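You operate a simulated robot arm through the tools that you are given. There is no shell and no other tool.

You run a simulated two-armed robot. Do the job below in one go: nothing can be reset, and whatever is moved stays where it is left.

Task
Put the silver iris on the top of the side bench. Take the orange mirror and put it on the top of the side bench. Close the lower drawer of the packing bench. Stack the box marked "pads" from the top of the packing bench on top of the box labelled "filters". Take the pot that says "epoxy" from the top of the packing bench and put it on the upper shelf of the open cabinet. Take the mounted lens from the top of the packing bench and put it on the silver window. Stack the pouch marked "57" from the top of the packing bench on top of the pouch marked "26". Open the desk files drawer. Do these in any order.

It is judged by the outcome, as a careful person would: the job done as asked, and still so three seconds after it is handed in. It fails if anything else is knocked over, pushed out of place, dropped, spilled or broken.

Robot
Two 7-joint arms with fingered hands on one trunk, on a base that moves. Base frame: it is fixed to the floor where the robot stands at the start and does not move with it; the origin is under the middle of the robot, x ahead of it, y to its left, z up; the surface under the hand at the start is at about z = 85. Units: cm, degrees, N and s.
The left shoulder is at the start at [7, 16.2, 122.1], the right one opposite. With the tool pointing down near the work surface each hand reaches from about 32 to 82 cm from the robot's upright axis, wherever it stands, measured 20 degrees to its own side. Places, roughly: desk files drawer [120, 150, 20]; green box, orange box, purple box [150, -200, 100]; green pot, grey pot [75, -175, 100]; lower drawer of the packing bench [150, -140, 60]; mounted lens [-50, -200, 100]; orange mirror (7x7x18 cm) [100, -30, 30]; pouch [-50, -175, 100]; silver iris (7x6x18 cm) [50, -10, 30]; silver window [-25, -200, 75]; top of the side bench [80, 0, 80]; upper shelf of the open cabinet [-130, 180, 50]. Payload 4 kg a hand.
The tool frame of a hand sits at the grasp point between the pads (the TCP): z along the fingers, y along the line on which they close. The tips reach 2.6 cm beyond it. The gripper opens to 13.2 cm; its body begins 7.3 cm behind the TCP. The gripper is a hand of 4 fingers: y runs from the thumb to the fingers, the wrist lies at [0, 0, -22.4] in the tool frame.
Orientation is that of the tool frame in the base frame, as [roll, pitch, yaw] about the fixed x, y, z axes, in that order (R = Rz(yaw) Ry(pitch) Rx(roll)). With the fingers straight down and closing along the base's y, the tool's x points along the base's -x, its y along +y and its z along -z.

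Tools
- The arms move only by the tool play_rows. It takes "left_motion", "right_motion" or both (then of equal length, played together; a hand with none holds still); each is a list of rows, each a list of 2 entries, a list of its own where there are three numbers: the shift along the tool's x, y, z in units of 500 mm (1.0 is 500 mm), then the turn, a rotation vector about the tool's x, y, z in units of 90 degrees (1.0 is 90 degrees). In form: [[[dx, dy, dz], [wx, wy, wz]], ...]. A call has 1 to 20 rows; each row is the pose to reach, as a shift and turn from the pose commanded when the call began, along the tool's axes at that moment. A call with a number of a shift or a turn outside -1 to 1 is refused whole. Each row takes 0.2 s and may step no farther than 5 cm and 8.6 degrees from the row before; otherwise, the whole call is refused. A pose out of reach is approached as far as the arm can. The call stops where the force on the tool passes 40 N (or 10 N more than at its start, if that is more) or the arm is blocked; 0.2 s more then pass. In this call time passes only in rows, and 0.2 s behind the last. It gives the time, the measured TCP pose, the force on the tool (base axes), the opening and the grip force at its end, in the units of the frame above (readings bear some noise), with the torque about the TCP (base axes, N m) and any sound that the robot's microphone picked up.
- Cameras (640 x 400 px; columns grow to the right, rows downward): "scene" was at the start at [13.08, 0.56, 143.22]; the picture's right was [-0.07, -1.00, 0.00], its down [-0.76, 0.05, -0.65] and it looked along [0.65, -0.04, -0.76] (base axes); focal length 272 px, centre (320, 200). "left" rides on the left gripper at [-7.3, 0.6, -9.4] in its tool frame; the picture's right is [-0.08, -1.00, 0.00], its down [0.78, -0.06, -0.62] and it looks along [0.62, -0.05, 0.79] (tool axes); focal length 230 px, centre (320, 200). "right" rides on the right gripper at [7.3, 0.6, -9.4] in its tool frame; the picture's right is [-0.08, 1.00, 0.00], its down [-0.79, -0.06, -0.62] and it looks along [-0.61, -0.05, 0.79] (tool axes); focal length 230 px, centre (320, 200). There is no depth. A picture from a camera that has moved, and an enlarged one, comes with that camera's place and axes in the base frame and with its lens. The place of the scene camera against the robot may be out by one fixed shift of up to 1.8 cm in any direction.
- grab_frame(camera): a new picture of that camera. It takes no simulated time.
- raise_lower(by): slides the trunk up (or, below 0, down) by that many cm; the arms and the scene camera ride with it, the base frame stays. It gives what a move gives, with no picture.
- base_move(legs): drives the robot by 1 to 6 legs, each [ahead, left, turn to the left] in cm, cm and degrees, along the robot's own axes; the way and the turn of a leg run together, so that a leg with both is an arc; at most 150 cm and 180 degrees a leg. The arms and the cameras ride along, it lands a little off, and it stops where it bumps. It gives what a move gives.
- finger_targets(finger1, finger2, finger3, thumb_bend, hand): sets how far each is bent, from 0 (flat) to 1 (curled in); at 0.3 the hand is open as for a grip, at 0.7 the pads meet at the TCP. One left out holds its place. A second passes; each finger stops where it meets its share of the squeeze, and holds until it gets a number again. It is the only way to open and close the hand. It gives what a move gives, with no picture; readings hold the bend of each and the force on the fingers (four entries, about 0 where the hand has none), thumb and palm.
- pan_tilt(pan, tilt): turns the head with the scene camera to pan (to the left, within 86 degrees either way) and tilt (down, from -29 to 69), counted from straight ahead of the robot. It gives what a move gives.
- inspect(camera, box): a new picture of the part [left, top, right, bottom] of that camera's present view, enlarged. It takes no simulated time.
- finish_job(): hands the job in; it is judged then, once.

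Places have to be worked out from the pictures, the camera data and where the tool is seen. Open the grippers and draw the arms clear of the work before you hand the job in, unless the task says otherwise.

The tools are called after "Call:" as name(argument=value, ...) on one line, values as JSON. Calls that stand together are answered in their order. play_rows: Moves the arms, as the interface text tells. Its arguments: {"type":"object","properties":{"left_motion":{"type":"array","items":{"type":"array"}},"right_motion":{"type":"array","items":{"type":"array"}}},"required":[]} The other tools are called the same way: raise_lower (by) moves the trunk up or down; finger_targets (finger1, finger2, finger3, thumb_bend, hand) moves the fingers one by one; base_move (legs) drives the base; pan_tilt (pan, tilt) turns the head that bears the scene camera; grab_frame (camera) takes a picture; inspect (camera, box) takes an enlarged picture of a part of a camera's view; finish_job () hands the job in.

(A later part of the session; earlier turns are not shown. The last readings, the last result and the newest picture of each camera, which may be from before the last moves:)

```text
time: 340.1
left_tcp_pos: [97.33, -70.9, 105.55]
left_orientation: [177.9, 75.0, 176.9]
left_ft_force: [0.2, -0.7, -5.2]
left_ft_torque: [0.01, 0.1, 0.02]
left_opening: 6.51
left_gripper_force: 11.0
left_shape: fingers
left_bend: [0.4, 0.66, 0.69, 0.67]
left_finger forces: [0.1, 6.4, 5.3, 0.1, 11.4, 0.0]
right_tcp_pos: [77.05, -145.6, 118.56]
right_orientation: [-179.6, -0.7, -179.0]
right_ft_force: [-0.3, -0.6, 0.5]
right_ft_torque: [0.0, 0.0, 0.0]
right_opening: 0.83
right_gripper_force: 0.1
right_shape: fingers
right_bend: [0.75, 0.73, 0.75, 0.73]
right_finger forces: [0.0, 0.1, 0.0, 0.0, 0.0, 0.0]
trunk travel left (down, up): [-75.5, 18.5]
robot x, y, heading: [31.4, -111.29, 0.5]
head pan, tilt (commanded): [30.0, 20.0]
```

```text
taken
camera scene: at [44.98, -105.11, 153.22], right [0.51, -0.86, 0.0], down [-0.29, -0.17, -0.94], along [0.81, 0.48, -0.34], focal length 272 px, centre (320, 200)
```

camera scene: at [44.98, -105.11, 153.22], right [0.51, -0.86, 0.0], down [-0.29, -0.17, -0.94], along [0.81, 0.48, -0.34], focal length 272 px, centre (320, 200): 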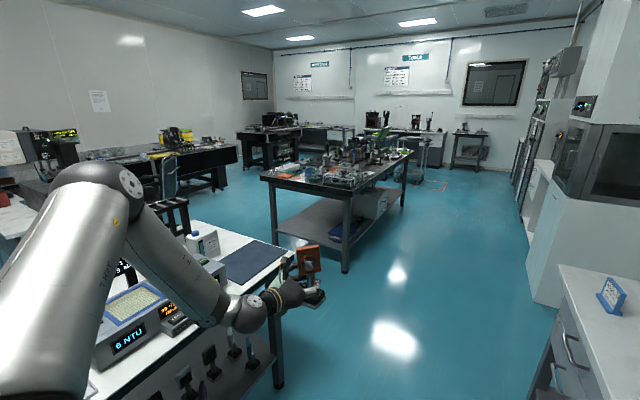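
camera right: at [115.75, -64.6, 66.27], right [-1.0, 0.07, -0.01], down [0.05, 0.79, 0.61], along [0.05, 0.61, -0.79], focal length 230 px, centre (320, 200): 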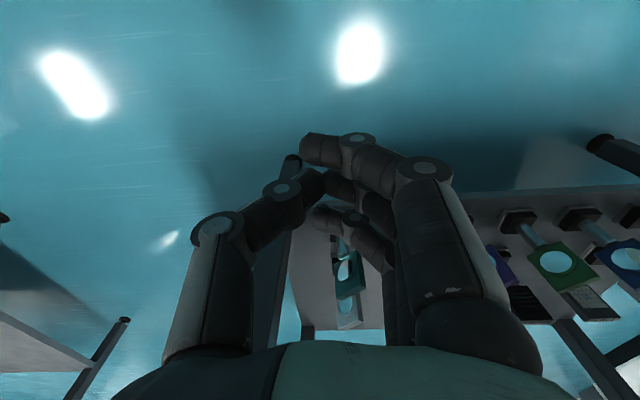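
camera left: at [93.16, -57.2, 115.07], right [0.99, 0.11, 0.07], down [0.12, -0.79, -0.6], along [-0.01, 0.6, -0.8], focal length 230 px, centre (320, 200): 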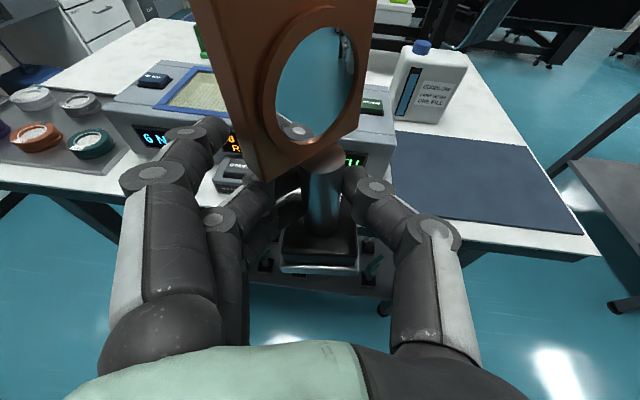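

Call:
base_move(legs=[[0, 10, 0], [-68, 0, 0]])

Call:
base_move(legs=[[0, 82, 0]])

Call:
grab_frame(camera="scene")

Call:
grab_frame(camera="left")

```text
time: 344.6
left_tcp_pos: [30.12, -62.03, 105.51]
left_orientation: [177.8, 75.1, 176.0]
left_ft_force: [-0.1, -0.7, -4.5]
left_ft_torque: [-0.04, 0.08, 0.0]
left_opening: 6.54
left_gripper_force: 11.2
left_shape: fingers
left_bend: [0.4, 0.66, 0.69, 0.67]
left_finger forces: [0.1, 6.3, 5.4, 0.0, 11.4, 0.0]
right_tcp_pos: [8.76, -136.56, 118.58]
right_orientation: [-179.7, -0.8, -179.6]
right_ft_force: [-1.0, 0.5, -0.3]
right_ft_torque: [-0.05, 0.0, -0.02]
right_opening: 0.85
right_gripper_force: 0.0
right_shape: fingers
right_bend: [0.75, 0.73, 0.75, 0.73]
right_finger forces: [0.0, 0.1, 0.0, 0.1, 0.0, 0.0]
trunk travel left (down, up): [-75.5, 18.5]
robot x, y, heading: [-36.18, -101.3, -0.2]
head pan, tilt (commanded): [30.0, 20.0]
```

```text
time: 349.0
left_tcp_pos: [30.65, 19.9, 105.58]
left_orientation: [177.9, 75.0, 175.3]
left_ft_force: [1.1, -0.4, -4.0]
left_ft_torque: [0.0, 0.12, -0.04]
left_opening: 6.51
left_gripper_force: 11.3
left_shape: fingers
left_bend: [0.4, 0.66, 0.69, 0.67]
left_finger forces: [0.1, 6.3, 5.3, 0.0, 11.3, 0.1]
right_tcp_pos: [8.71, -54.23, 118.58]
right_orientation: [-179.6, -0.8, 179.7]
right_ft_force: [0.0, -0.4, 0.1]
right_ft_torque: [-0.03, -0.04, -0.02]
right_opening: 0.87
right_gripper_force: 0.0
right_shape: fingers
right_bend: [0.75, 0.73, 0.75, 0.73]
right_finger forces: [0.0, 0.0, 0.0, 0.1, 0.0, 0.0]
trunk travel left (down, up): [-75.5, 18.5]
robot x, y, heading: [-35.59, -18.65, -0.7]
head pan, tilt (commanded): [30.0, 20.0]
```

```text
taken
camera scene: at [-22.34, -13.07, 153.22], right [0.49, -0.87, 0.0], down [-0.3, -0.17, -0.94], along [0.82, 0.46, -0.34], focal length 272 px, centre (320, 200)
```

scene: 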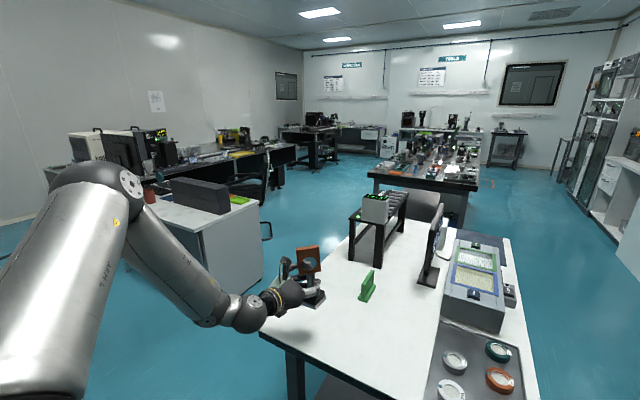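

```text
taken
camera left: at [23.8, 20.71, 115.08], right [-0.02, -1.0, 0.06], down [-0.8, -0.02, -0.6], along [0.6, -0.07, -0.8], focal length 230 px, centre (320, 200)
```

left: 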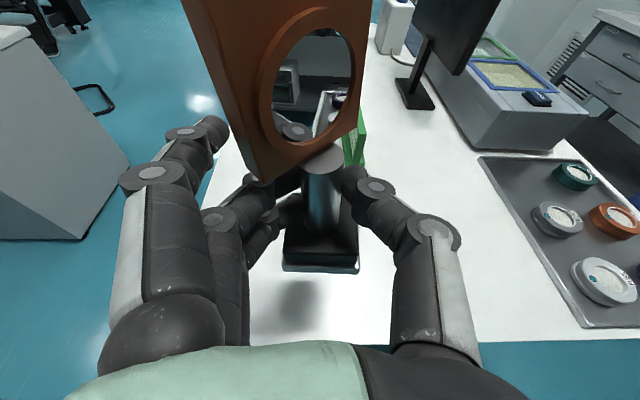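

The mirror is over the free corner of the side bench. I drive 14 cm forward and lower with the trunk to just above the surface.

Call:
base_move(legs=[[14, 0, 0]])

Call:
raise_lower(by=-11)

Call:
grab_frame(camera="left")

Call:
inspect(camera="scene", box=[220, 220, 400, 380])

```text
time: 350.3
left_tcp_pos: [44.33, 19.85, 105.57]
left_orientation: [177.8, 75.0, 175.5]
left_ft_force: [0.0, 0.4, -4.2]
left_ft_torque: [0.02, 0.13, -0.01]
left_opening: 6.54
left_gripper_force: 11.8
left_shape: fingers
left_bend: [0.4, 0.66, 0.69, 0.67]
left_finger forces: [0.0, 6.3, 5.5, 0.0, 11.4, 0.0]
right_tcp_pos: [22.41, -54.32, 118.67]
right_orientation: [-179.6, -0.5, 179.9]
right_ft_force: [-0.5, -0.1, 0.5]
right_ft_torque: [0.0, -0.02, 0.04]
right_opening: 0.84
right_gripper_force: 0.1
right_shape: fingers
right_bend: [0.75, 0.73, 0.75, 0.73]
right_finger forces: [0.0, 0.0, 0.1, 0.0, 0.1, 0.0]
trunk travel left (down, up): [-75.5, 18.5]
robot x, y, heading: [-21.67, -18.7, -0.3]
head pan, tilt (commanded): [30.0, 20.0]
```

```text
time: 351.7
left_tcp_pos: [44.52, 19.89, 94.52]
left_orientation: [177.9, 75.0, 175.5]
left_ft_force: [-0.2, -0.3, -5.6]
left_ft_torque: [0.0, 0.09, 0.0]
left_opening: 6.53
left_gripper_force: 10.9
left_shape: fingers
left_bend: [0.4, 0.66, 0.69, 0.67]
left_finger forces: [0.0, 6.3, 5.4, 0.0, 11.2, 0.1]
right_tcp_pos: [22.7, -54.32, 107.72]
right_orientation: [-179.6, -0.7, 179.7]
right_ft_force: [-0.6, 0.3, 1.0]
right_ft_torque: [-0.04, 0.0, 0.04]
right_opening: 0.88
right_gripper_force: 0.1
right_shape: fingers
right_bend: [0.75, 0.73, 0.75, 0.73]
right_finger forces: [0.0, 0.0, 0.0, 0.0, 0.1, 0.0]
trunk travel left (down, up): [-64.5, 29.5]
robot x, y, heading: [-21.91, -18.73, -0.5]
head pan, tilt (commanded): [30.0, 20.0]
```

```text
taken
camera left: at [37.57, 20.68, 104.06], right [-0.02, -1.0, 0.07], down [-0.8, -0.02, -0.6], along [0.6, -0.07, -0.8], focal length 230 px, centre (320, 200)
```

left: 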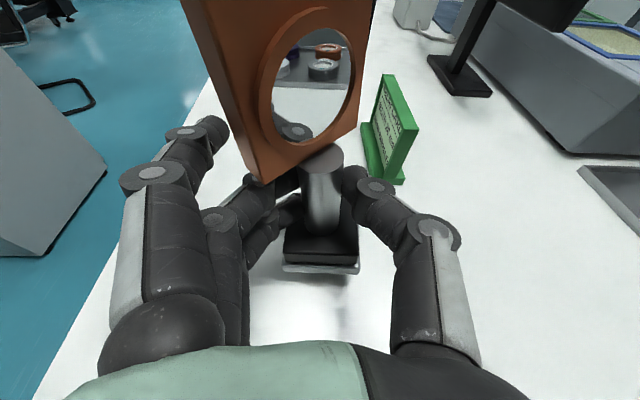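

```text
2.50 times, centred on (310, 300) of scene
camera zoom: at [-8.53, -13.13, 142.23], right [0.49, -0.87, 0.0], down [-0.3, -0.17, -0.94], along [0.82, 0.46, -0.34], focal length 680 px, centre (345, -50)
```

zoom: 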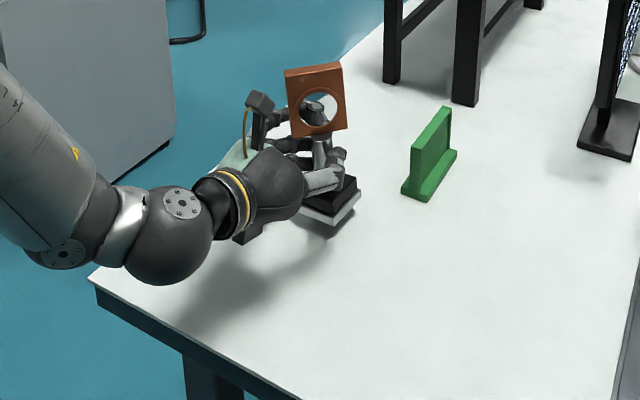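

Call:
raise_lower(by=-1.2)

Call:
raise_lower(by=-0.5)

Call:
inspect(camera="scene", box=[280, 220, 380, 310])

```text
time: 352.3
left_tcp_pos: [44.49, 20.09, 93.32]
left_orientation: [177.8, 74.9, 175.5]
left_ft_force: [0.2, 0.3, -4.9]
left_ft_torque: [0.0, 0.09, -0.03]
left_opening: 6.53
left_gripper_force: 11.4
left_shape: fingers
left_bend: [0.4, 0.66, 0.69, 0.67]
left_finger forces: [0.0, 6.4, 5.4, 0.0, 11.3, 0.0]
right_tcp_pos: [22.67, -54.31, 106.36]
right_orientation: [-179.7, -0.7, 179.8]
right_ft_force: [0.0, -0.3, -0.7]
right_ft_torque: [0.01, -0.02, -0.01]
right_opening: 0.87
right_gripper_force: 0.1
right_shape: fingers
right_bend: [0.75, 0.73, 0.75, 0.73]
right_finger forces: [0.0, 0.1, 0.0, 0.0, 0.1, 0.0]
trunk travel left (down, up): [-63.3, 30.7]
robot x, y, heading: [-22.33, -18.82, -0.4]
head pan, tilt (commanded): [30.0, 20.0]
```

```text
time: 352.9
left_tcp_pos: [44.51, 19.92, 93.04]
left_orientation: [177.9, 75.1, 175.3]
left_ft_force: [0.5, -0.6, 0.2]
left_ft_torque: [0.05, 0.04, -0.06]
left_opening: 6.55
left_gripper_force: 12.3
left_shape: fingers
left_bend: [0.4, 0.66, 0.69, 0.67]
left_finger forces: [0.1, 6.1, 6.0, 0.0, 12.3, 0.1]
right_tcp_pos: [22.62, -54.33, 105.96]
right_orientation: [-179.7, -0.7, 179.8]
right_ft_force: [0.2, -1.0, -0.3]
right_ft_torque: [0.03, 0.02, 0.01]
right_opening: 0.88
right_gripper_force: 0.0
right_shape: fingers
right_bend: [0.75, 0.73, 0.75, 0.73]
right_finger forces: [0.1, 0.0, 0.0, 0.1, 0.0, 0.1]
trunk travel left (down, up): [-62.8, 31.2]
robot x, y, heading: [-22.03, -18.87, -0.6]
head pan, tilt (commanded): [30.0, 20.0]
```

```text
4.44 times, centred on (330, 265) of scene
camera zoom: at [-8.57, -13.18, 140.53], right [0.49, -0.87, 0.0], down [-0.3, -0.17, -0.94], along [0.82, 0.46, -0.34], focal length 1210 px, centre (276, -89)
```

zoom: 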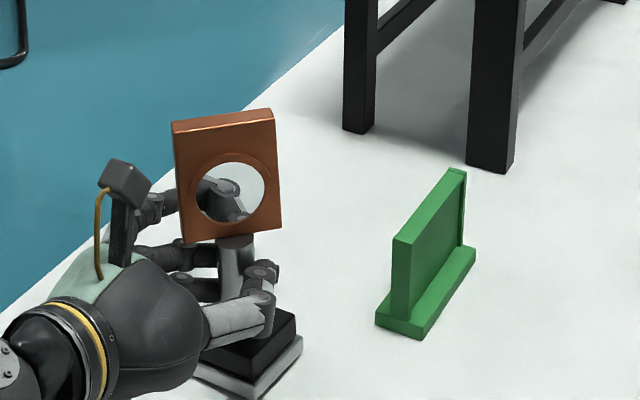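

Touching down (force went from -5 to 0). I seat it 0.3 cm more and release.

Call:
raise_lower(by=-0.3)

Call:
finger_targets(hand="left", finger1=0.4, finger2=0.58, finger3=0.58, thumb_bend=0.58)

Call:
finger_targets(hand="left", finger1=0.4, finger2=0.42, finger3=0.42, thumb_bend=0.42)

Call:
grab_frame(camera="left")

Call:
inspect(camera="scene", box=[260, 210, 400, 330])

```text
time: 353.4
left_tcp_pos: [44.5, 19.68, 92.85]
left_orientation: [177.9, 75.2, 175.4]
left_ft_force: [0.0, -2.6, 8.2]
left_ft_torque: [0.09, -0.12, -0.08]
left_opening: 6.63
left_gripper_force: 12.4
left_shape: fingers
left_bend: [0.4, 0.67, 0.69, 0.67]
left_finger forces: [0.0, 5.2, 5.8, 0.0, 13.4, 0.1]
right_tcp_pos: [22.61, -54.44, 105.65]
right_orientation: [-179.7, -0.8, 179.9]
right_ft_force: [0.3, -0.4, -0.7]
right_ft_torque: [-0.01, 0.0, -0.01]
right_opening: 0.85
right_gripper_force: 0.0
right_shape: fingers
right_bend: [0.75, 0.73, 0.75, 0.73]
right_finger forces: [0.1, 0.0, 0.0, 0.0, 0.0, 0.0]
trunk travel left (down, up): [-62.5, 31.5]
robot x, y, heading: [-22.06, -18.64, -0.6]
head pan, tilt (commanded): [30.0, 20.0]
```

```text
time: 354.4
left_tcp_pos: [44.52, 19.91, 92.55]
left_orientation: [177.7, 75.0, 175.3]
left_ft_force: [0.9, 0.7, 0.0]
left_ft_torque: [0.01, 0.03, 0.02]
left_opening: 7.53
left_gripper_force: 0.0
left_shape: fingers
left_bend: [0.4, 0.57, 0.57, 0.57]
left_finger forces: [0.1, 0.0, 0.0, 0.0, 0.0, 0.0]
right_tcp_pos: [22.54, -54.42, 105.64]
right_orientation: [-179.8, -0.7, 179.8]
right_ft_force: [0.0, -0.7, 0.2]
right_ft_torque: [0.03, 0.01, 0.0]
right_opening: 0.84
right_gripper_force: 0.1
right_shape: fingers
right_bend: [0.75, 0.73, 0.75, 0.73]
right_finger forces: [0.0, 0.0, 0.1, 0.1, 0.0, 0.0]
trunk travel left (down, up): [-62.5, 31.5]
robot x, y, heading: [-22.26, -18.96, -0.5]
head pan, tilt (commanded): [30.0, 20.0]
```

```text
time: 355.4
left_tcp_pos: [44.51, 19.88, 92.55]
left_orientation: [177.8, 75.0, 175.6]
left_ft_force: [0.0, -0.2, -0.3]
left_ft_torque: [0.02, -0.02, 0.0]
left_opening: 10.0
left_gripper_force: 0.0
left_shape: fingers
left_bend: [0.4, 0.42, 0.42, 0.42]
left_finger forces: [0.0, 0.1, 0.0, 0.0, 0.1, 0.0]
right_tcp_pos: [22.63, -54.33, 105.6]
right_orientation: [-179.6, -0.8, 179.8]
right_ft_force: [1.1, -0.6, -0.2]
right_ft_torque: [-0.02, 0.02, 0.05]
right_opening: 0.89
right_gripper_force: 0.1
right_shape: fingers
right_bend: [0.75, 0.73, 0.75, 0.73]
right_finger forces: [0.0, 0.1, 0.0, 0.1, 0.1, 0.0]
trunk travel left (down, up): [-62.5, 31.5]
robot x, y, heading: [-22.22, -18.95, -0.7]
head pan, tilt (commanded): [30.0, 20.0]
```

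```text
taken
camera left: at [37.53, 20.65, 102.09], right [-0.02, -1.0, 0.07], down [-0.8, -0.02, -0.6], along [0.6, -0.07, -0.8], focal length 230 px, centre (320, 200)
```

left: 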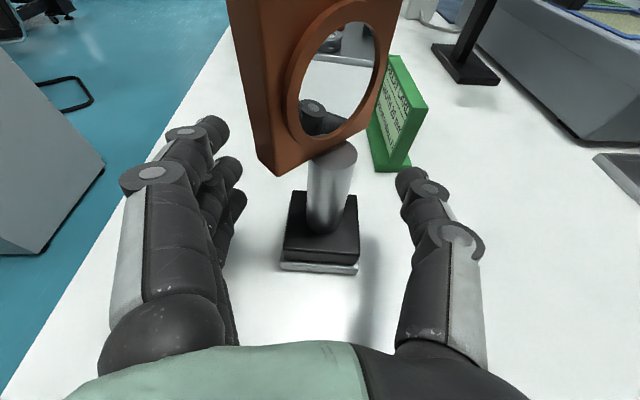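

```text
3.33 times, centred on (330, 270) of scene
camera zoom: at [-8.58, -13.17, 140.23], right [0.49, -0.87, 0.0], down [-0.3, -0.17, -0.94], along [0.82, 0.46, -0.34], focal length 907 px, centre (287, -33)
```

zoom: 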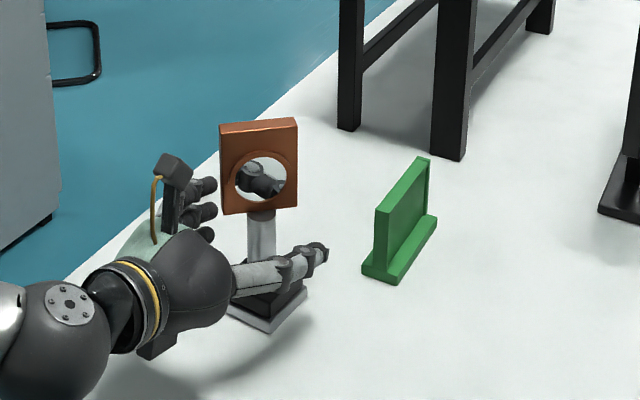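

The mirror stands upright on the side bench. I withdraw by backing the base 22 cm.

Call:
base_move(legs=[[-22, 0, 0]])

Call:
grab_frame(camera="left")

Call:
grab_frame(camera="scene")

```text
time: 357.0
left_tcp_pos: [24.51, 20.22, 92.76]
left_orientation: [178.0, 75.1, 175.7]
left_ft_force: [-0.6, 0.1, 0.3]
left_ft_torque: [0.02, -0.02, -0.02]
left_opening: 10.02
left_gripper_force: 0.2
left_shape: fingers
left_bend: [0.4, 0.42, 0.42, 0.42]
left_finger forces: [0.0, 0.1, 0.0, 0.0, 0.0, 0.1]
right_tcp_pos: [2.72, -53.98, 105.7]
right_orientation: [-179.8, -0.5, 179.9]
right_ft_force: [-1.7, -0.2, -0.3]
right_ft_torque: [0.0, -0.04, 0.01]
right_opening: 0.84
right_gripper_force: 0.0
right_shape: fingers
right_bend: [0.75, 0.73, 0.75, 0.73]
right_finger forces: [0.0, 0.1, 0.0, 0.0, 0.1, 0.1]
trunk travel left (down, up): [-62.5, 31.5]
robot x, y, heading: [-41.58, -18.5, -0.4]
head pan, tilt (commanded): [30.0, 20.0]
stopped in leg 1: the robot was blocked; the commanded pose is now the measured one
```

```text
taken
camera left: at [17.55, 20.97, 102.27], right [-0.02, -1.0, 0.07], down [-0.8, -0.02, -0.6], along [0.6, -0.06, -0.8], focal length 230 px, centre (320, 200)
```

left: 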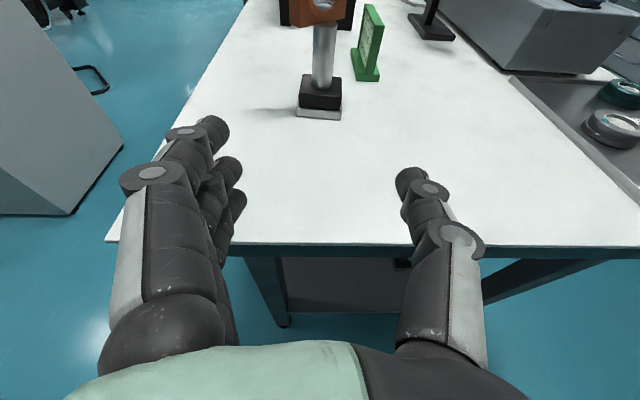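

```text
taken
camera scene: at [-28.59, -12.97, 140.29], right [0.49, -0.87, 0.0], down [-0.29, -0.17, -0.94], along [0.82, 0.46, -0.34], focal length 272 px, centre (320, 200)
```

scene: 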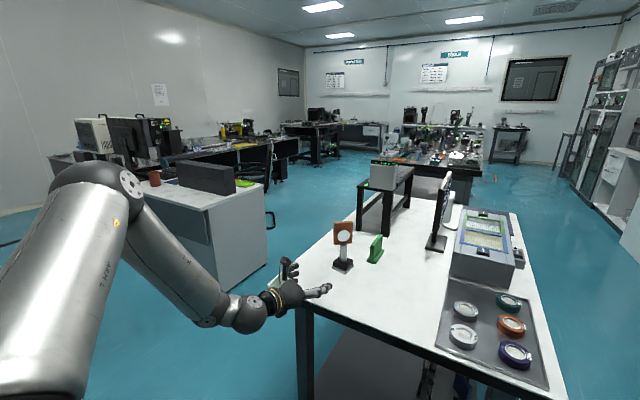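

Mirror placed and released. For the iris I slide right, turn left so the hand clears the bench edge, lower the trunk, then turn back to face the shelf from the bench end.

Call:
base_move(legs=[[1, -33, 0], [0, 0, 16]])

Call:
raise_lower(by=-40)

Call:
raise_lower(by=-16)

Call:
base_move(legs=[[0, 0, -16]])

Call:
grab_frame(camera="left")

Call:
grab_frame(camera="scene")

```text
time: 360.1
left_tcp_pos: [12.51, 3.91, 92.57]
left_orientation: [178.0, 74.9, -168.5]
left_ft_force: [-0.6, -0.6, 0.4]
left_ft_torque: [0.04, -0.01, 0.01]
left_opening: 10.05
left_gripper_force: 0.0
left_shape: fingers
left_bend: [0.4, 0.42, 0.42, 0.42]
left_finger forces: [0.0, 0.1, 0.0, 0.0, 0.0, 0.0]
right_tcp_pos: [11.84, -73.4, 105.56]
right_orientation: [-179.6, -0.7, -164.4]
right_ft_force: [-0.1, 1.0, 1.0]
right_ft_torque: [-0.01, 0.0, -0.01]
right_opening: 0.87
right_gripper_force: 0.0
right_shape: fingers
right_bend: [0.75, 0.73, 0.75, 0.73]
right_finger forces: [0.0, 0.1, 0.1, 0.1, 0.0, 0.0]
trunk travel left (down, up): [-62.5, 31.5]
robot x, y, heading: [-40.66, -51.46, 15.7]
head pan, tilt (commanded): [30.0, 20.0]
```

```text
time: 363.9
left_tcp_pos: [12.49, 3.92, 52.44]
left_orientation: [178.0, 74.8, -168.5]
left_ft_force: [1.5, 0.4, -0.3]
left_ft_torque: [0.02, -0.02, 0.01]
left_opening: 10.0
left_gripper_force: 0.0
left_shape: fingers
left_bend: [0.4, 0.42, 0.42, 0.42]
left_finger forces: [0.1, 0.0, 0.1, 0.1, 0.0, 0.0]
right_tcp_pos: [11.85, -73.37, 65.57]
right_orientation: [-179.7, -0.7, -164.3]
right_ft_force: [0.5, 0.9, -0.4]
right_ft_torque: [0.0, 0.01, 0.0]
right_opening: 0.88
right_gripper_force: 0.0
right_shape: fingers
right_bend: [0.75, 0.73, 0.75, 0.73]
right_finger forces: [0.1, 0.0, 0.0, 0.0, 0.0, 0.1]
trunk travel left (down, up): [-22.5, 71.5]
robot x, y, heading: [-41.22, -51.64, 15.6]
head pan, tilt (commanded): [30.0, 20.0]
```

```text
time: 365.8
left_tcp_pos: [12.42, 3.89, 36.57]
left_orientation: [178.0, 74.9, -168.5]
left_ft_force: [0.0, -0.6, 0.1]
left_ft_torque: [0.0, 0.01, -0.02]
left_opening: 10.01
left_gripper_force: 0.1
left_shape: fingers
left_bend: [0.4, 0.42, 0.42, 0.42]
left_finger forces: [0.0, 0.0, 0.0, 0.0, 0.0, 0.0]
right_tcp_pos: [11.74, -73.33, 49.65]
right_orientation: [-179.7, -0.7, -164.3]
right_ft_force: [1.1, 0.2, 0.5]
right_ft_torque: [0.0, 0.01, 0.0]
right_opening: 0.87
right_gripper_force: 0.1
right_shape: fingers
right_bend: [0.75, 0.73, 0.75, 0.73]
right_finger forces: [0.1, 0.0, 0.0, 0.0, 0.0, 0.1]
trunk travel left (down, up): [-6.5, 87.5]
robot x, y, heading: [-40.97, -51.6, 15.2]
head pan, tilt (commanded): [30.0, 20.0]
```

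```text
time: 367.1
left_tcp_pos: [25.69, -12.51, 36.57]
left_orientation: [178.0, 74.9, 175.8]
left_ft_force: [-0.9, 0.0, 0.4]
left_ft_torque: [0.0, -0.03, 0.0]
left_opening: 10.0
left_gripper_force: 0.0
left_shape: fingers
left_bend: [0.4, 0.42, 0.42, 0.42]
left_finger forces: [0.0, 0.0, 0.0, 0.0, 0.0, 0.0]
right_tcp_pos: [3.86, -86.97, 49.64]
right_orientation: [-179.6, -0.7, 180.0]
right_ft_force: [-0.5, 0.6, -0.1]
right_ft_torque: [0.02, 0.04, -0.04]
right_opening: 0.84
right_gripper_force: 0.1
right_shape: fingers
right_bend: [0.75, 0.73, 0.75, 0.73]
right_finger forces: [0.0, 0.1, 0.1, 0.0, 0.0, 0.1]
trunk travel left (down, up): [-6.5, 87.5]
robot x, y, heading: [-40.93, -51.65, -0.3]
head pan, tilt (commanded): [30.0, 20.0]
```

```text
taken
camera left: at [18.55, -11.8, 46.05], right [-0.02, -1.0, 0.07], down [-0.8, -0.02, -0.6], along [0.6, -0.06, -0.8], focal length 230 px, centre (320, 200)
```

left: 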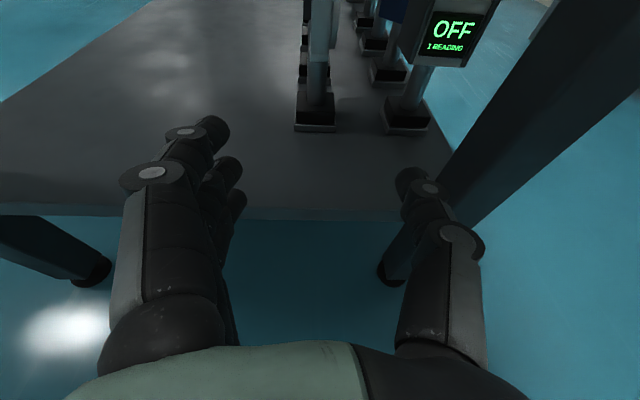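

```text
taken
camera scene: at [-27.42, -45.78, 84.23], right [0.49, -0.87, 0.0], down [-0.3, -0.17, -0.94], along [0.82, 0.46, -0.34], focal length 272 px, centre (320, 200)
```

scene: 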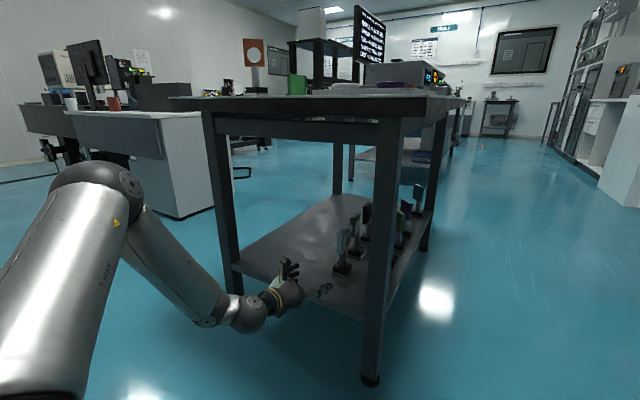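

Call:
inspect(camera="left", box=[230, 0, 450, 180])

Call:
inspect(camera="scene", box=[230, 170, 450, 320])

```text
2.22 times, centred on (340, 90) of left
camera zoom: at [18.55, -11.8, 46.05], right [-0.02, -1.0, 0.07], down [-0.8, -0.02, -0.6], along [0.6, -0.06, -0.8], focal length 511 px, centre (276, 444)
```

zoom: 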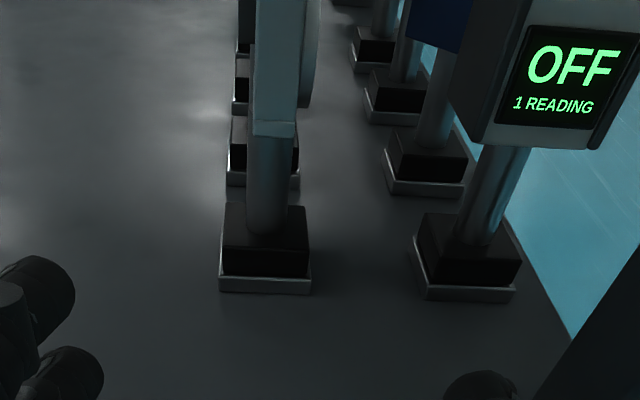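

```text
2.67 times, centred on (340, 245) of scene
camera zoom: at [-27.42, -45.78, 84.23], right [0.49, -0.87, 0.0], down [-0.3, -0.17, -0.94], along [0.82, 0.46, -0.34], focal length 726 px, centre (267, 80)
```

zoom: 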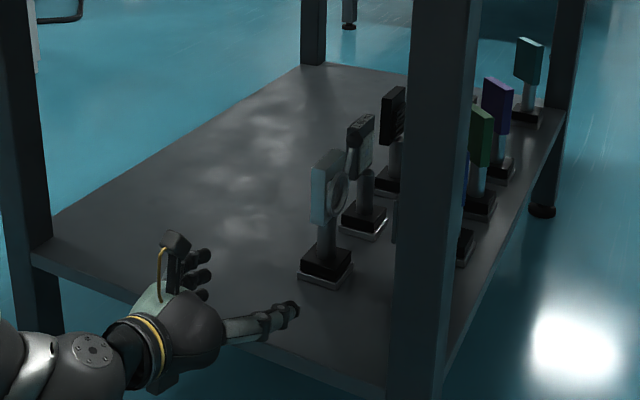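

Iris base near face x≈45.5, post centre ≈[48.2,-12.9] — same geometry as the mirror. I lower 2.8 cm and drive the base forward so the post enters the hand.

Call:
raise_lower(by=-2.8)

Call:
base_move(legs=[[14, 0, 0]])

Call:
grab_frame(camera="left")

```text
time: 367.8
left_tcp_pos: [25.45, -12.53, 33.72]
left_orientation: [178.0, 74.9, 175.7]
left_ft_force: [0.4, 0.0, 0.0]
left_ft_torque: [0.02, 0.02, -0.01]
left_opening: 10.04
left_gripper_force: 0.1
left_shape: fingers
left_bend: [0.4, 0.42, 0.42, 0.42]
left_finger forces: [0.0, 0.0, 0.0, 0.0, 0.0, 0.0]
right_tcp_pos: [3.81, -86.86, 46.88]
right_orientation: [-179.7, -0.7, 180.0]
right_ft_force: [-0.6, -0.7, 0.1]
right_ft_torque: [0.01, 0.02, -0.02]
right_opening: 0.85
right_gripper_force: 0.0
right_shape: fingers
right_bend: [0.75, 0.73, 0.75, 0.73]
right_finger forces: [0.1, 0.0, 0.0, 0.1, 0.1, 0.1]
trunk travel left (down, up): [-3.7, 90.3]
robot x, y, heading: [-41.12, -51.15, -0.3]
head pan, tilt (commanded): [30.0, 20.0]
```

```text
time: 369.2
left_tcp_pos: [39.76, -12.69, 33.73]
left_orientation: [177.9, 74.9, 175.7]
left_ft_force: [-0.8, 0.2, 0.4]
left_ft_torque: [0.03, 0.01, -0.01]
left_opening: 10.0
left_gripper_force: 0.0
left_shape: fingers
left_bend: [0.4, 0.42, 0.42, 0.42]
left_finger forces: [0.0, 0.0, 0.1, 0.1, 0.0, 0.0]
right_tcp_pos: [17.86, -86.91, 46.88]
right_orientation: [-179.7, -0.7, 179.9]
right_ft_force: [0.3, -0.4, 0.5]
right_ft_torque: [-0.01, -0.02, -0.01]
right_opening: 0.87
right_gripper_force: 0.1
right_shape: fingers
right_bend: [0.75, 0.73, 0.75, 0.73]
right_finger forces: [0.0, 0.0, 0.0, 0.0, 0.0, 0.0]
trunk travel left (down, up): [-3.7, 90.3]
robot x, y, heading: [-26.86, -51.53, -0.2]
head pan, tilt (commanded): [30.0, 20.0]
```

```text
taken
camera left: at [32.63, -11.91, 43.25], right [-0.02, -1.0, 0.07], down [-0.8, -0.02, -0.6], along [0.6, -0.06, -0.8], focal length 230 px, centre (320, 200)
```

left: 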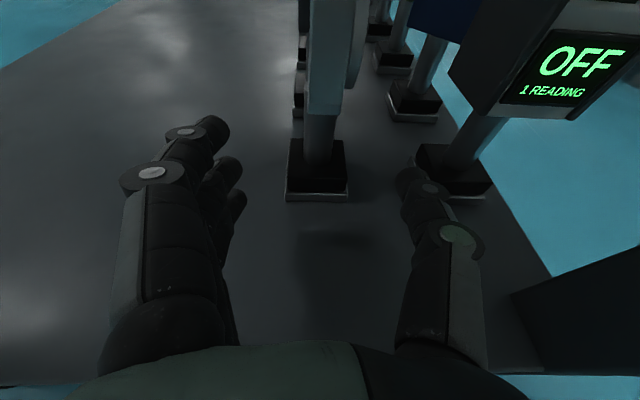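

Call:
base_move(legs=[[6.5, 0, 0]])

Call:
grab_frame(camera="left")

```text
time: 370.2
left_tcp_pos: [46.32, -12.71, 33.68]
left_orientation: [178.0, 74.9, 175.8]
left_ft_force: [-0.5, 0.0, -0.4]
left_ft_torque: [-0.03, -0.02, 0.01]
left_opening: 10.01
left_gripper_force: 0.0
left_shape: fingers
left_bend: [0.4, 0.42, 0.42, 0.42]
left_finger forces: [0.0, 0.1, 0.0, 0.0, 0.1, 0.1]
right_tcp_pos: [24.51, -86.97, 46.71]
right_orientation: [-179.6, -0.6, 179.9]
right_ft_force: [0.6, -0.1, -0.2]
right_ft_torque: [-0.01, 0.01, 0.02]
right_opening: 0.84
right_gripper_force: 0.1
right_shape: fingers
right_bend: [0.75, 0.73, 0.75, 0.73]
right_finger forces: [0.0, 0.1, 0.0, 0.0, 0.0, 0.1]
trunk travel left (down, up): [-3.7, 90.3]
robot x, y, heading: [-20.32, -51.69, -0.6]
head pan, tilt (commanded): [30.0, 20.0]
```

```text
taken
camera left: at [39.26, -11.97, 43.24], right [-0.02, -1.0, 0.07], down [-0.8, -0.02, -0.6], along [0.6, -0.06, -0.8], focal length 230 px, centre (320, 200)
```

left: 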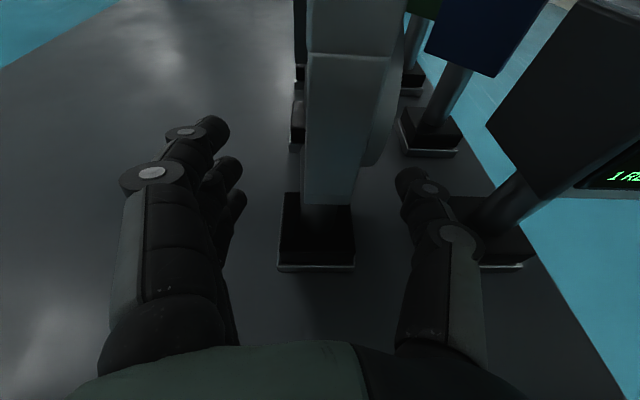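

The post is centred between fingers and thumb. I close fingers 2, 3 and the thumb.

Call:
finger_targets(hand="left", finger2=0.72, finger3=0.72, thumb_bend=0.72)

Call:
inspect(camera="left", box=[200, 80, 440, 300])

```text
time: 371.2
left_tcp_pos: [46.18, -12.68, 33.71]
left_orientation: [178.1, 74.9, 175.9]
left_ft_force: [0.7, 0.2, -0.2]
left_ft_torque: [0.13, 0.02, -0.05]
left_opening: 6.58
left_gripper_force: 12.1
left_shape: fingers
left_bend: [0.4, 0.66, 0.67, 0.66]
left_finger forces: [0.0, 6.3, 6.1, 0.0, 12.1, 0.1]
right_tcp_pos: [24.57, -87.01, 46.64]
right_orientation: [-179.7, -0.7, 179.9]
right_ft_force: [0.2, 0.7, 0.3]
right_ft_torque: [0.01, 0.0, 0.01]
right_opening: 0.88
right_gripper_force: 0.1
right_shape: fingers
right_bend: [0.75, 0.73, 0.75, 0.73]
right_finger forces: [0.1, 0.0, 0.0, 0.0, 0.1, 0.1]
trunk travel left (down, up): [-3.7, 90.3]
robot x, y, heading: [-20.07, -51.64, -0.4]
head pan, tilt (commanded): [30.0, 20.0]
```

```text
1.82 times, centred on (320, 190) of left
camera zoom: at [39.27, -11.96, 43.23], right [-0.02, -1.0, 0.07], down [-0.8, -0.02, -0.6], along [0.6, -0.06, -0.8], focal length 418 px, centre (320, 218)
```

zoom: 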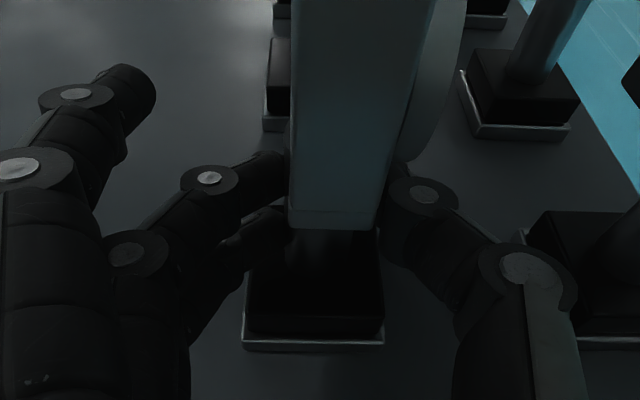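

Same good grip (6.3/6.1 vs 12.1 N). I lift 4 cm and back out from under the bench.

Call:
raise_lower(by=2)

Call:
raise_lower(by=2)

Call:
inspect(camera="left", box=[200, 0, 440, 300])

Call:
inspect(camera="scene", box=[230, 190, 450, 340])

```text
time: 371.8
left_tcp_pos: [46.3, -12.71, 35.59]
left_orientation: [178.1, 74.8, 175.7]
left_ft_force: [-0.4, -1.0, -5.4]
left_ft_torque: [0.06, 0.1, -0.02]
left_opening: 6.56
left_gripper_force: 12.3
left_shape: fingers
left_bend: [0.4, 0.66, 0.68, 0.67]
left_finger forces: [0.1, 6.6, 5.8, 0.1, 12.0, 0.0]
right_tcp_pos: [24.53, -86.86, 48.79]
right_orientation: [-179.6, -0.8, 179.8]
right_ft_force: [-0.4, 0.7, -0.1]
right_ft_torque: [0.02, 0.03, -0.01]
right_opening: 0.91
right_gripper_force: 0.1
right_shape: fingers
right_bend: [0.75, 0.73, 0.75, 0.73]
right_finger forces: [0.0, 0.0, 0.0, 0.0, 0.0, 0.0]
trunk travel left (down, up): [-5.7, 88.3]
robot x, y, heading: [-20.11, -51.11, -0.3]
head pan, tilt (commanded): [30.0, 20.0]
```

```text
time: 372.5
left_tcp_pos: [46.22, -12.74, 37.59]
left_orientation: [178.1, 74.9, 175.9]
left_ft_force: [0.4, 0.6, -5.4]
left_ft_torque: [0.06, 0.11, 0.02]
left_opening: 6.55
left_gripper_force: 11.6
left_shape: fingers
left_bend: [0.4, 0.66, 0.68, 0.67]
left_finger forces: [0.0, 6.6, 5.7, 0.0, 12.0, 0.0]
right_tcp_pos: [24.52, -87.16, 50.78]
right_orientation: [-179.7, -0.8, 180.0]
right_ft_force: [-0.2, -1.0, -0.2]
right_ft_torque: [0.01, 0.04, 0.05]
right_opening: 0.85
right_gripper_force: 0.1
right_shape: fingers
right_bend: [0.75, 0.73, 0.75, 0.73]
right_finger forces: [0.1, 0.0, 0.0, 0.0, 0.0, 0.0]
trunk travel left (down, up): [-7.7, 86.3]
robot x, y, heading: [-20.25, -51.64, -0.2]
head pan, tilt (commanded): [30.0, 20.0]
```

```text
1.33 times, centred on (320, 150) of left
camera zoom: at [39.29, -11.95, 47.17], right [-0.02, -1.0, 0.07], down [-0.8, -0.02, -0.6], along [0.6, -0.06, -0.8], focal length 307 px, centre (320, 267)
```

zoom: 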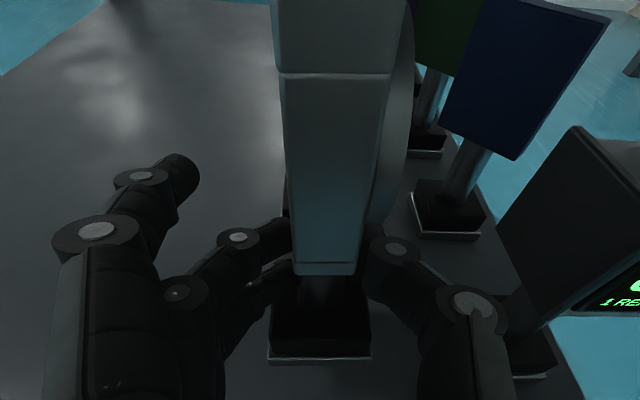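

```text
2.67 times, centred on (340, 265) of scene
camera zoom: at [-6.67, -45.9, 85.42], right [0.49, -0.87, 0.0], down [-0.3, -0.17, -0.94], along [0.82, 0.46, -0.34], focal length 726 px, centre (267, 27)
```

zoom: 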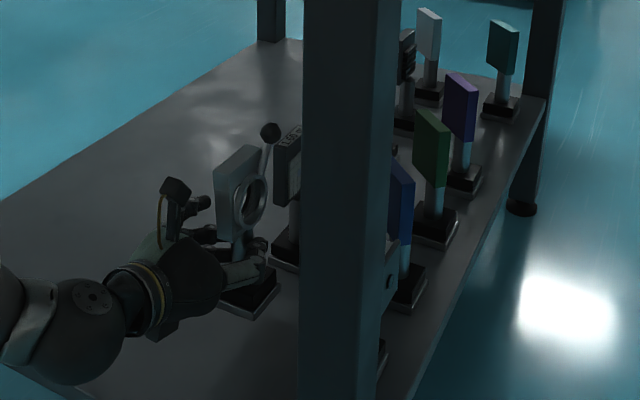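

The iris is held. I back the base out and swing left so that it clears the bench edge, then raise.

Call:
base_move(legs=[[-20, 0, 0], [0, 0, 17]])

Call:
grab_frame(camera="left")

Call:
grab_frame(camera="scene")

```text
time: 375.1
left_tcp_pos: [11.51, 5.52, 37.62]
left_orientation: [178.1, 74.9, -166.7]
left_ft_force: [-0.4, 0.1, -5.0]
left_ft_torque: [0.0, 0.11, 0.03]
left_opening: 6.54
left_gripper_force: 11.7
left_shape: fingers
left_bend: [0.4, 0.66, 0.68, 0.67]
left_finger forces: [0.0, 6.6, 5.7, 0.0, 11.8, 0.0]
right_tcp_pos: [13.21, -71.75, 50.81]
right_orientation: [-179.6, -0.8, -162.6]
right_ft_force: [1.0, 0.7, -0.5]
right_ft_torque: [-0.01, -0.01, 0.01]
right_opening: 0.84
right_gripper_force: 0.1
right_shape: fingers
right_bend: [0.75, 0.73, 0.75, 0.73]
right_finger forces: [0.0, 0.0, 0.1, 0.0, 0.0, 0.1]
trunk travel left (down, up): [-7.7, 86.3]
robot x, y, heading: [-40.2, -51.36, 16.9]
head pan, tilt (commanded): [30.0, 20.0]
```

```text
taken
camera left: at [4.69, 4.14, 47.19], right [0.28, -0.96, 0.07], down [-0.76, -0.26, -0.6], along [0.59, 0.12, -0.8], focal length 230 px, centre (320, 200)
```

left: 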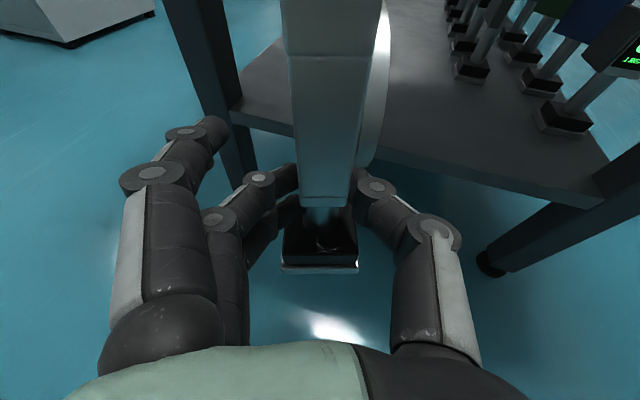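

```text
taken
camera scene: at [-28.61, -42.04, 85.42], right [0.73, -0.68, 0.0], down [-0.23, -0.25, -0.94], along [0.64, 0.69, -0.34], focal length 272 px, centre (320, 200)
```

scene: 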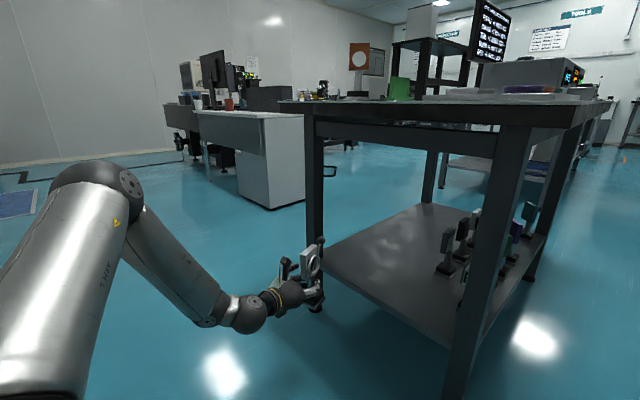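

Call:
raise_lower(by=40)

Call:
raise_lower(by=26)

Call:
base_move(legs=[[0, 0, -17], [16, 13.5, 0]])

Call:
grab_frame(camera="left")

Call:
grab_frame(camera="scene")

```text
time: 378.9
left_tcp_pos: [11.67, 5.53, 77.65]
left_orientation: [178.0, 74.9, -166.7]
left_ft_force: [-0.6, 0.0, -6.1]
left_ft_torque: [-0.01, 0.12, 0.01]
left_opening: 6.55
left_gripper_force: 12.1
left_shape: fingers
left_bend: [0.4, 0.66, 0.68, 0.67]
left_finger forces: [0.0, 6.5, 5.5, 0.0, 11.8, 0.0]
right_tcp_pos: [13.17, -71.77, 90.69]
right_orientation: [-179.6, -0.8, -162.5]
right_ft_force: [0.2, 0.7, -0.2]
right_ft_torque: [0.03, 0.02, 0.04]
right_opening: 0.86
right_gripper_force: 0.0
right_shape: fingers
right_bend: [0.75, 0.73, 0.75, 0.73]
right_finger forces: [0.1, 0.1, 0.0, 0.0, 0.0, 0.0]
trunk travel left (down, up): [-47.7, 46.3]
robot x, y, heading: [-40.18, -51.52, 17.2]
head pan, tilt (commanded): [30.0, 20.0]
```

```text
time: 381.6
left_tcp_pos: [11.64, 5.64, 103.75]
left_orientation: [178.0, 74.9, -166.8]
left_ft_force: [0.6, -0.3, -5.1]
left_ft_torque: [-0.01, 0.1, 0.0]
left_opening: 6.56
left_gripper_force: 12.1
left_shape: fingers
left_bend: [0.4, 0.66, 0.68, 0.67]
left_finger forces: [0.0, 6.5, 5.7, 0.0, 11.8, 0.0]
right_tcp_pos: [13.38, -71.7, 116.7]
right_orientation: [-179.6, -0.8, -162.6]
right_ft_force: [0.0, 0.2, -0.5]
right_ft_torque: [0.04, 0.01, -0.02]
right_opening: 0.85
right_gripper_force: 0.1
right_shape: fingers
right_bend: [0.75, 0.73, 0.75, 0.73]
right_finger forces: [0.0, 0.0, 0.0, 0.0, 0.1, 0.1]
trunk travel left (down, up): [-73.7, 20.3]
robot x, y, heading: [-40.61, -51.32, 17.1]
head pan, tilt (commanded): [30.0, 20.0]
```

```text
time: 384.2
left_tcp_pos: [42.02, 1.41, 103.81]
left_orientation: [177.9, 74.9, 176.1]
left_ft_force: [0.3, -0.1, -5.0]
left_ft_torque: [0.03, 0.08, 0.04]
left_opening: 6.57
left_gripper_force: 12.4
left_shape: fingers
left_bend: [0.4, 0.66, 0.68, 0.67]
left_finger forces: [0.0, 6.6, 5.7, 0.1, 11.8, 0.0]
right_tcp_pos: [20.95, -73.05, 116.82]
right_orientation: [-179.6, -0.7, -179.6]
right_ft_force: [-0.6, 0.0, 0.1]
right_ft_torque: [0.02, 0.01, 0.01]
right_opening: 0.85
right_gripper_force: 0.1
right_shape: fingers
right_bend: [0.75, 0.73, 0.75, 0.73]
right_finger forces: [0.1, 0.1, 0.0, 0.0, 0.0, 0.0]
trunk travel left (down, up): [-73.7, 20.3]
robot x, y, heading: [-24.15, -37.72, 0.1]
head pan, tilt (commanded): [30.0, 20.0]
```

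```text
taken
camera left: at [35.01, 2.02, 113.29], right [-0.01, -1.0, 0.07], down [-0.8, -0.03, -0.6], along [0.6, -0.06, -0.8], focal length 230 px, centre (320, 200)
```

left: 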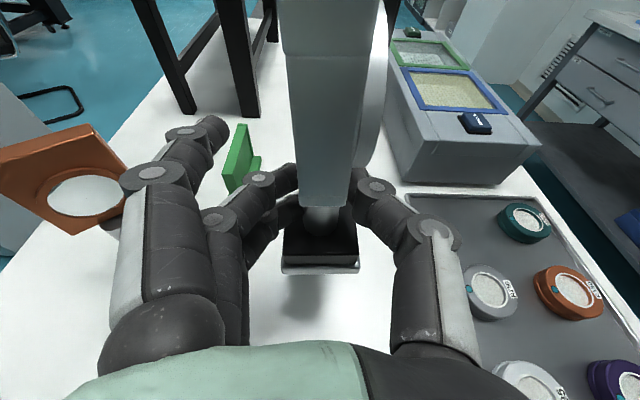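

```text
taken
camera scene: at [-10.71, -32.31, 151.44], right [0.5, -0.87, 0.0], down [-0.3, -0.17, -0.94], along [0.81, 0.47, -0.34], focal length 272 px, centre (320, 200)
```

scene: 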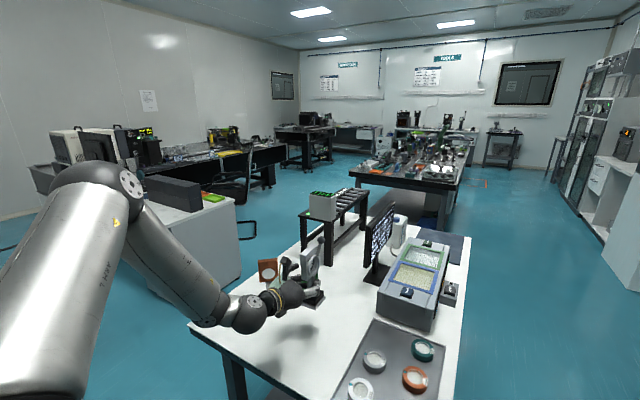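

Good free spot between the mirror and the tray. I lower the iris.

Call:
raise_lower(by=-9.6)

Call:
raise_lower(by=-0.8)

Call:
inspect(camera="scene", box=[240, 230, 380, 350])

```text
time: 385.5
left_tcp_pos: [42.03, 1.59, 94.07]
left_orientation: [178.3, 74.9, 176.4]
left_ft_force: [-0.7, -1.3, -4.8]
left_ft_torque: [0.0, 0.07, 0.02]
left_opening: 6.55
left_gripper_force: 11.3
left_shape: fingers
left_bend: [0.4, 0.66, 0.68, 0.67]
left_finger forces: [0.0, 6.4, 5.6, 0.0, 11.6, 0.1]
right_tcp_pos: [21.03, -72.94, 107.27]
right_orientation: [-179.6, -0.7, -179.6]
right_ft_force: [1.2, -0.9, -0.2]
right_ft_torque: [-0.04, 0.0, -0.03]
right_opening: 0.88
right_gripper_force: 0.0
right_shape: fingers
right_bend: [0.75, 0.73, 0.75, 0.73]
right_finger forces: [0.0, 0.0, 0.0, 0.0, 0.0, 0.0]
trunk travel left (down, up): [-64.1, 29.9]
robot x, y, heading: [-24.0, -38.03, -0.2]
head pan, tilt (commanded): [30.0, 20.0]
```

```text
time: 386.0
left_tcp_pos: [42.01, 1.41, 93.21]
left_orientation: [178.1, 74.9, 176.2]
left_ft_force: [0.1, -0.1, -4.8]
left_ft_torque: [0.03, 0.1, 0.02]
left_opening: 6.55
left_gripper_force: 12.0
left_shape: fingers
left_bend: [0.4, 0.66, 0.68, 0.67]
left_finger forces: [0.0, 6.4, 5.6, 0.1, 11.7, 0.1]
right_tcp_pos: [21.07, -73.05, 106.47]
right_orientation: [-179.6, -0.7, -179.7]
right_ft_force: [-0.2, 0.7, 0.2]
right_ft_torque: [-0.02, 0.0, 0.0]
right_opening: 0.84
right_gripper_force: 0.1
right_shape: fingers
right_bend: [0.75, 0.73, 0.75, 0.73]
right_finger forces: [0.0, 0.0, 0.0, 0.1, 0.1, 0.0]
trunk travel left (down, up): [-63.3, 30.7]
robot x, y, heading: [-24.37, -37.47, -0.1]
head pan, tilt (commanded): [30.0, 20.0]
```

```text
3.33 times, centred on (310, 290) of scene
camera zoom: at [-10.58, -32.15, 141.02], right [0.5, -0.87, 0.0], down [-0.3, -0.17, -0.94], along [0.81, 0.47, -0.34], focal length 907 px, centre (353, -100)
```

zoom: 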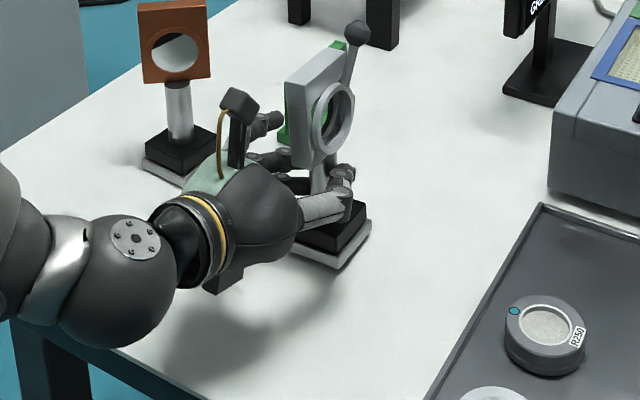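

Call:
raise_lower(by=-0.4)

Call:
raise_lower(by=-0.4)

```text
time: 386.6
left_tcp_pos: [42.03, 1.42, 92.92]
left_orientation: [178.1, 74.8, 176.3]
left_ft_force: [0.1, 0.3, -4.1]
left_ft_torque: [0.02, 0.04, -0.06]
left_opening: 6.57
left_gripper_force: 11.8
left_shape: fingers
left_bend: [0.4, 0.66, 0.68, 0.67]
left_finger forces: [0.0, 6.6, 5.6, 0.1, 12.0, 0.0]
right_tcp_pos: [20.85, -72.92, 106.09]
right_orientation: [-179.7, -0.7, -179.6]
right_ft_force: [-0.1, 0.2, 0.1]
right_ft_torque: [-0.01, -0.02, 0.01]
right_opening: 0.86
right_gripper_force: 0.0
right_shape: fingers
right_bend: [0.75, 0.73, 0.75, 0.73]
right_finger forces: [0.1, 0.0, 0.1, 0.0, 0.0, 0.1]
trunk travel left (down, up): [-62.9, 31.1]
robot x, y, heading: [-24.14, -37.85, 0.1]
head pan, tilt (commanded): [30.0, 20.0]
```

```text
time: 387.1
left_tcp_pos: [42.09, 1.27, 92.75]
left_orientation: [178.1, 75.1, 176.1]
left_ft_force: [-0.2, -2.7, 5.3]
left_ft_torque: [0.1, -0.07, -0.07]
left_opening: 6.63
left_gripper_force: 12.0
left_shape: fingers
left_bend: [0.4, 0.67, 0.69, 0.67]
left_finger forces: [0.0, 5.4, 5.9, 0.1, 13.2, 0.0]
right_tcp_pos: [20.92, -73.16, 105.68]
right_orientation: [-179.6, -0.8, -179.5]
right_ft_force: [-0.7, -0.5, 0.2]
right_ft_torque: [0.0, 0.0, 0.0]
right_opening: 0.86
right_gripper_force: 0.0
right_shape: fingers
right_bend: [0.75, 0.73, 0.75, 0.73]
right_finger forces: [0.0, 0.1, 0.0, 0.1, 0.1, 0.0]
trunk travel left (down, up): [-62.5, 31.5]
robot x, y, heading: [-24.19, -38.21, 0.1]
head pan, tilt (commanded): [30.0, 20.0]
```

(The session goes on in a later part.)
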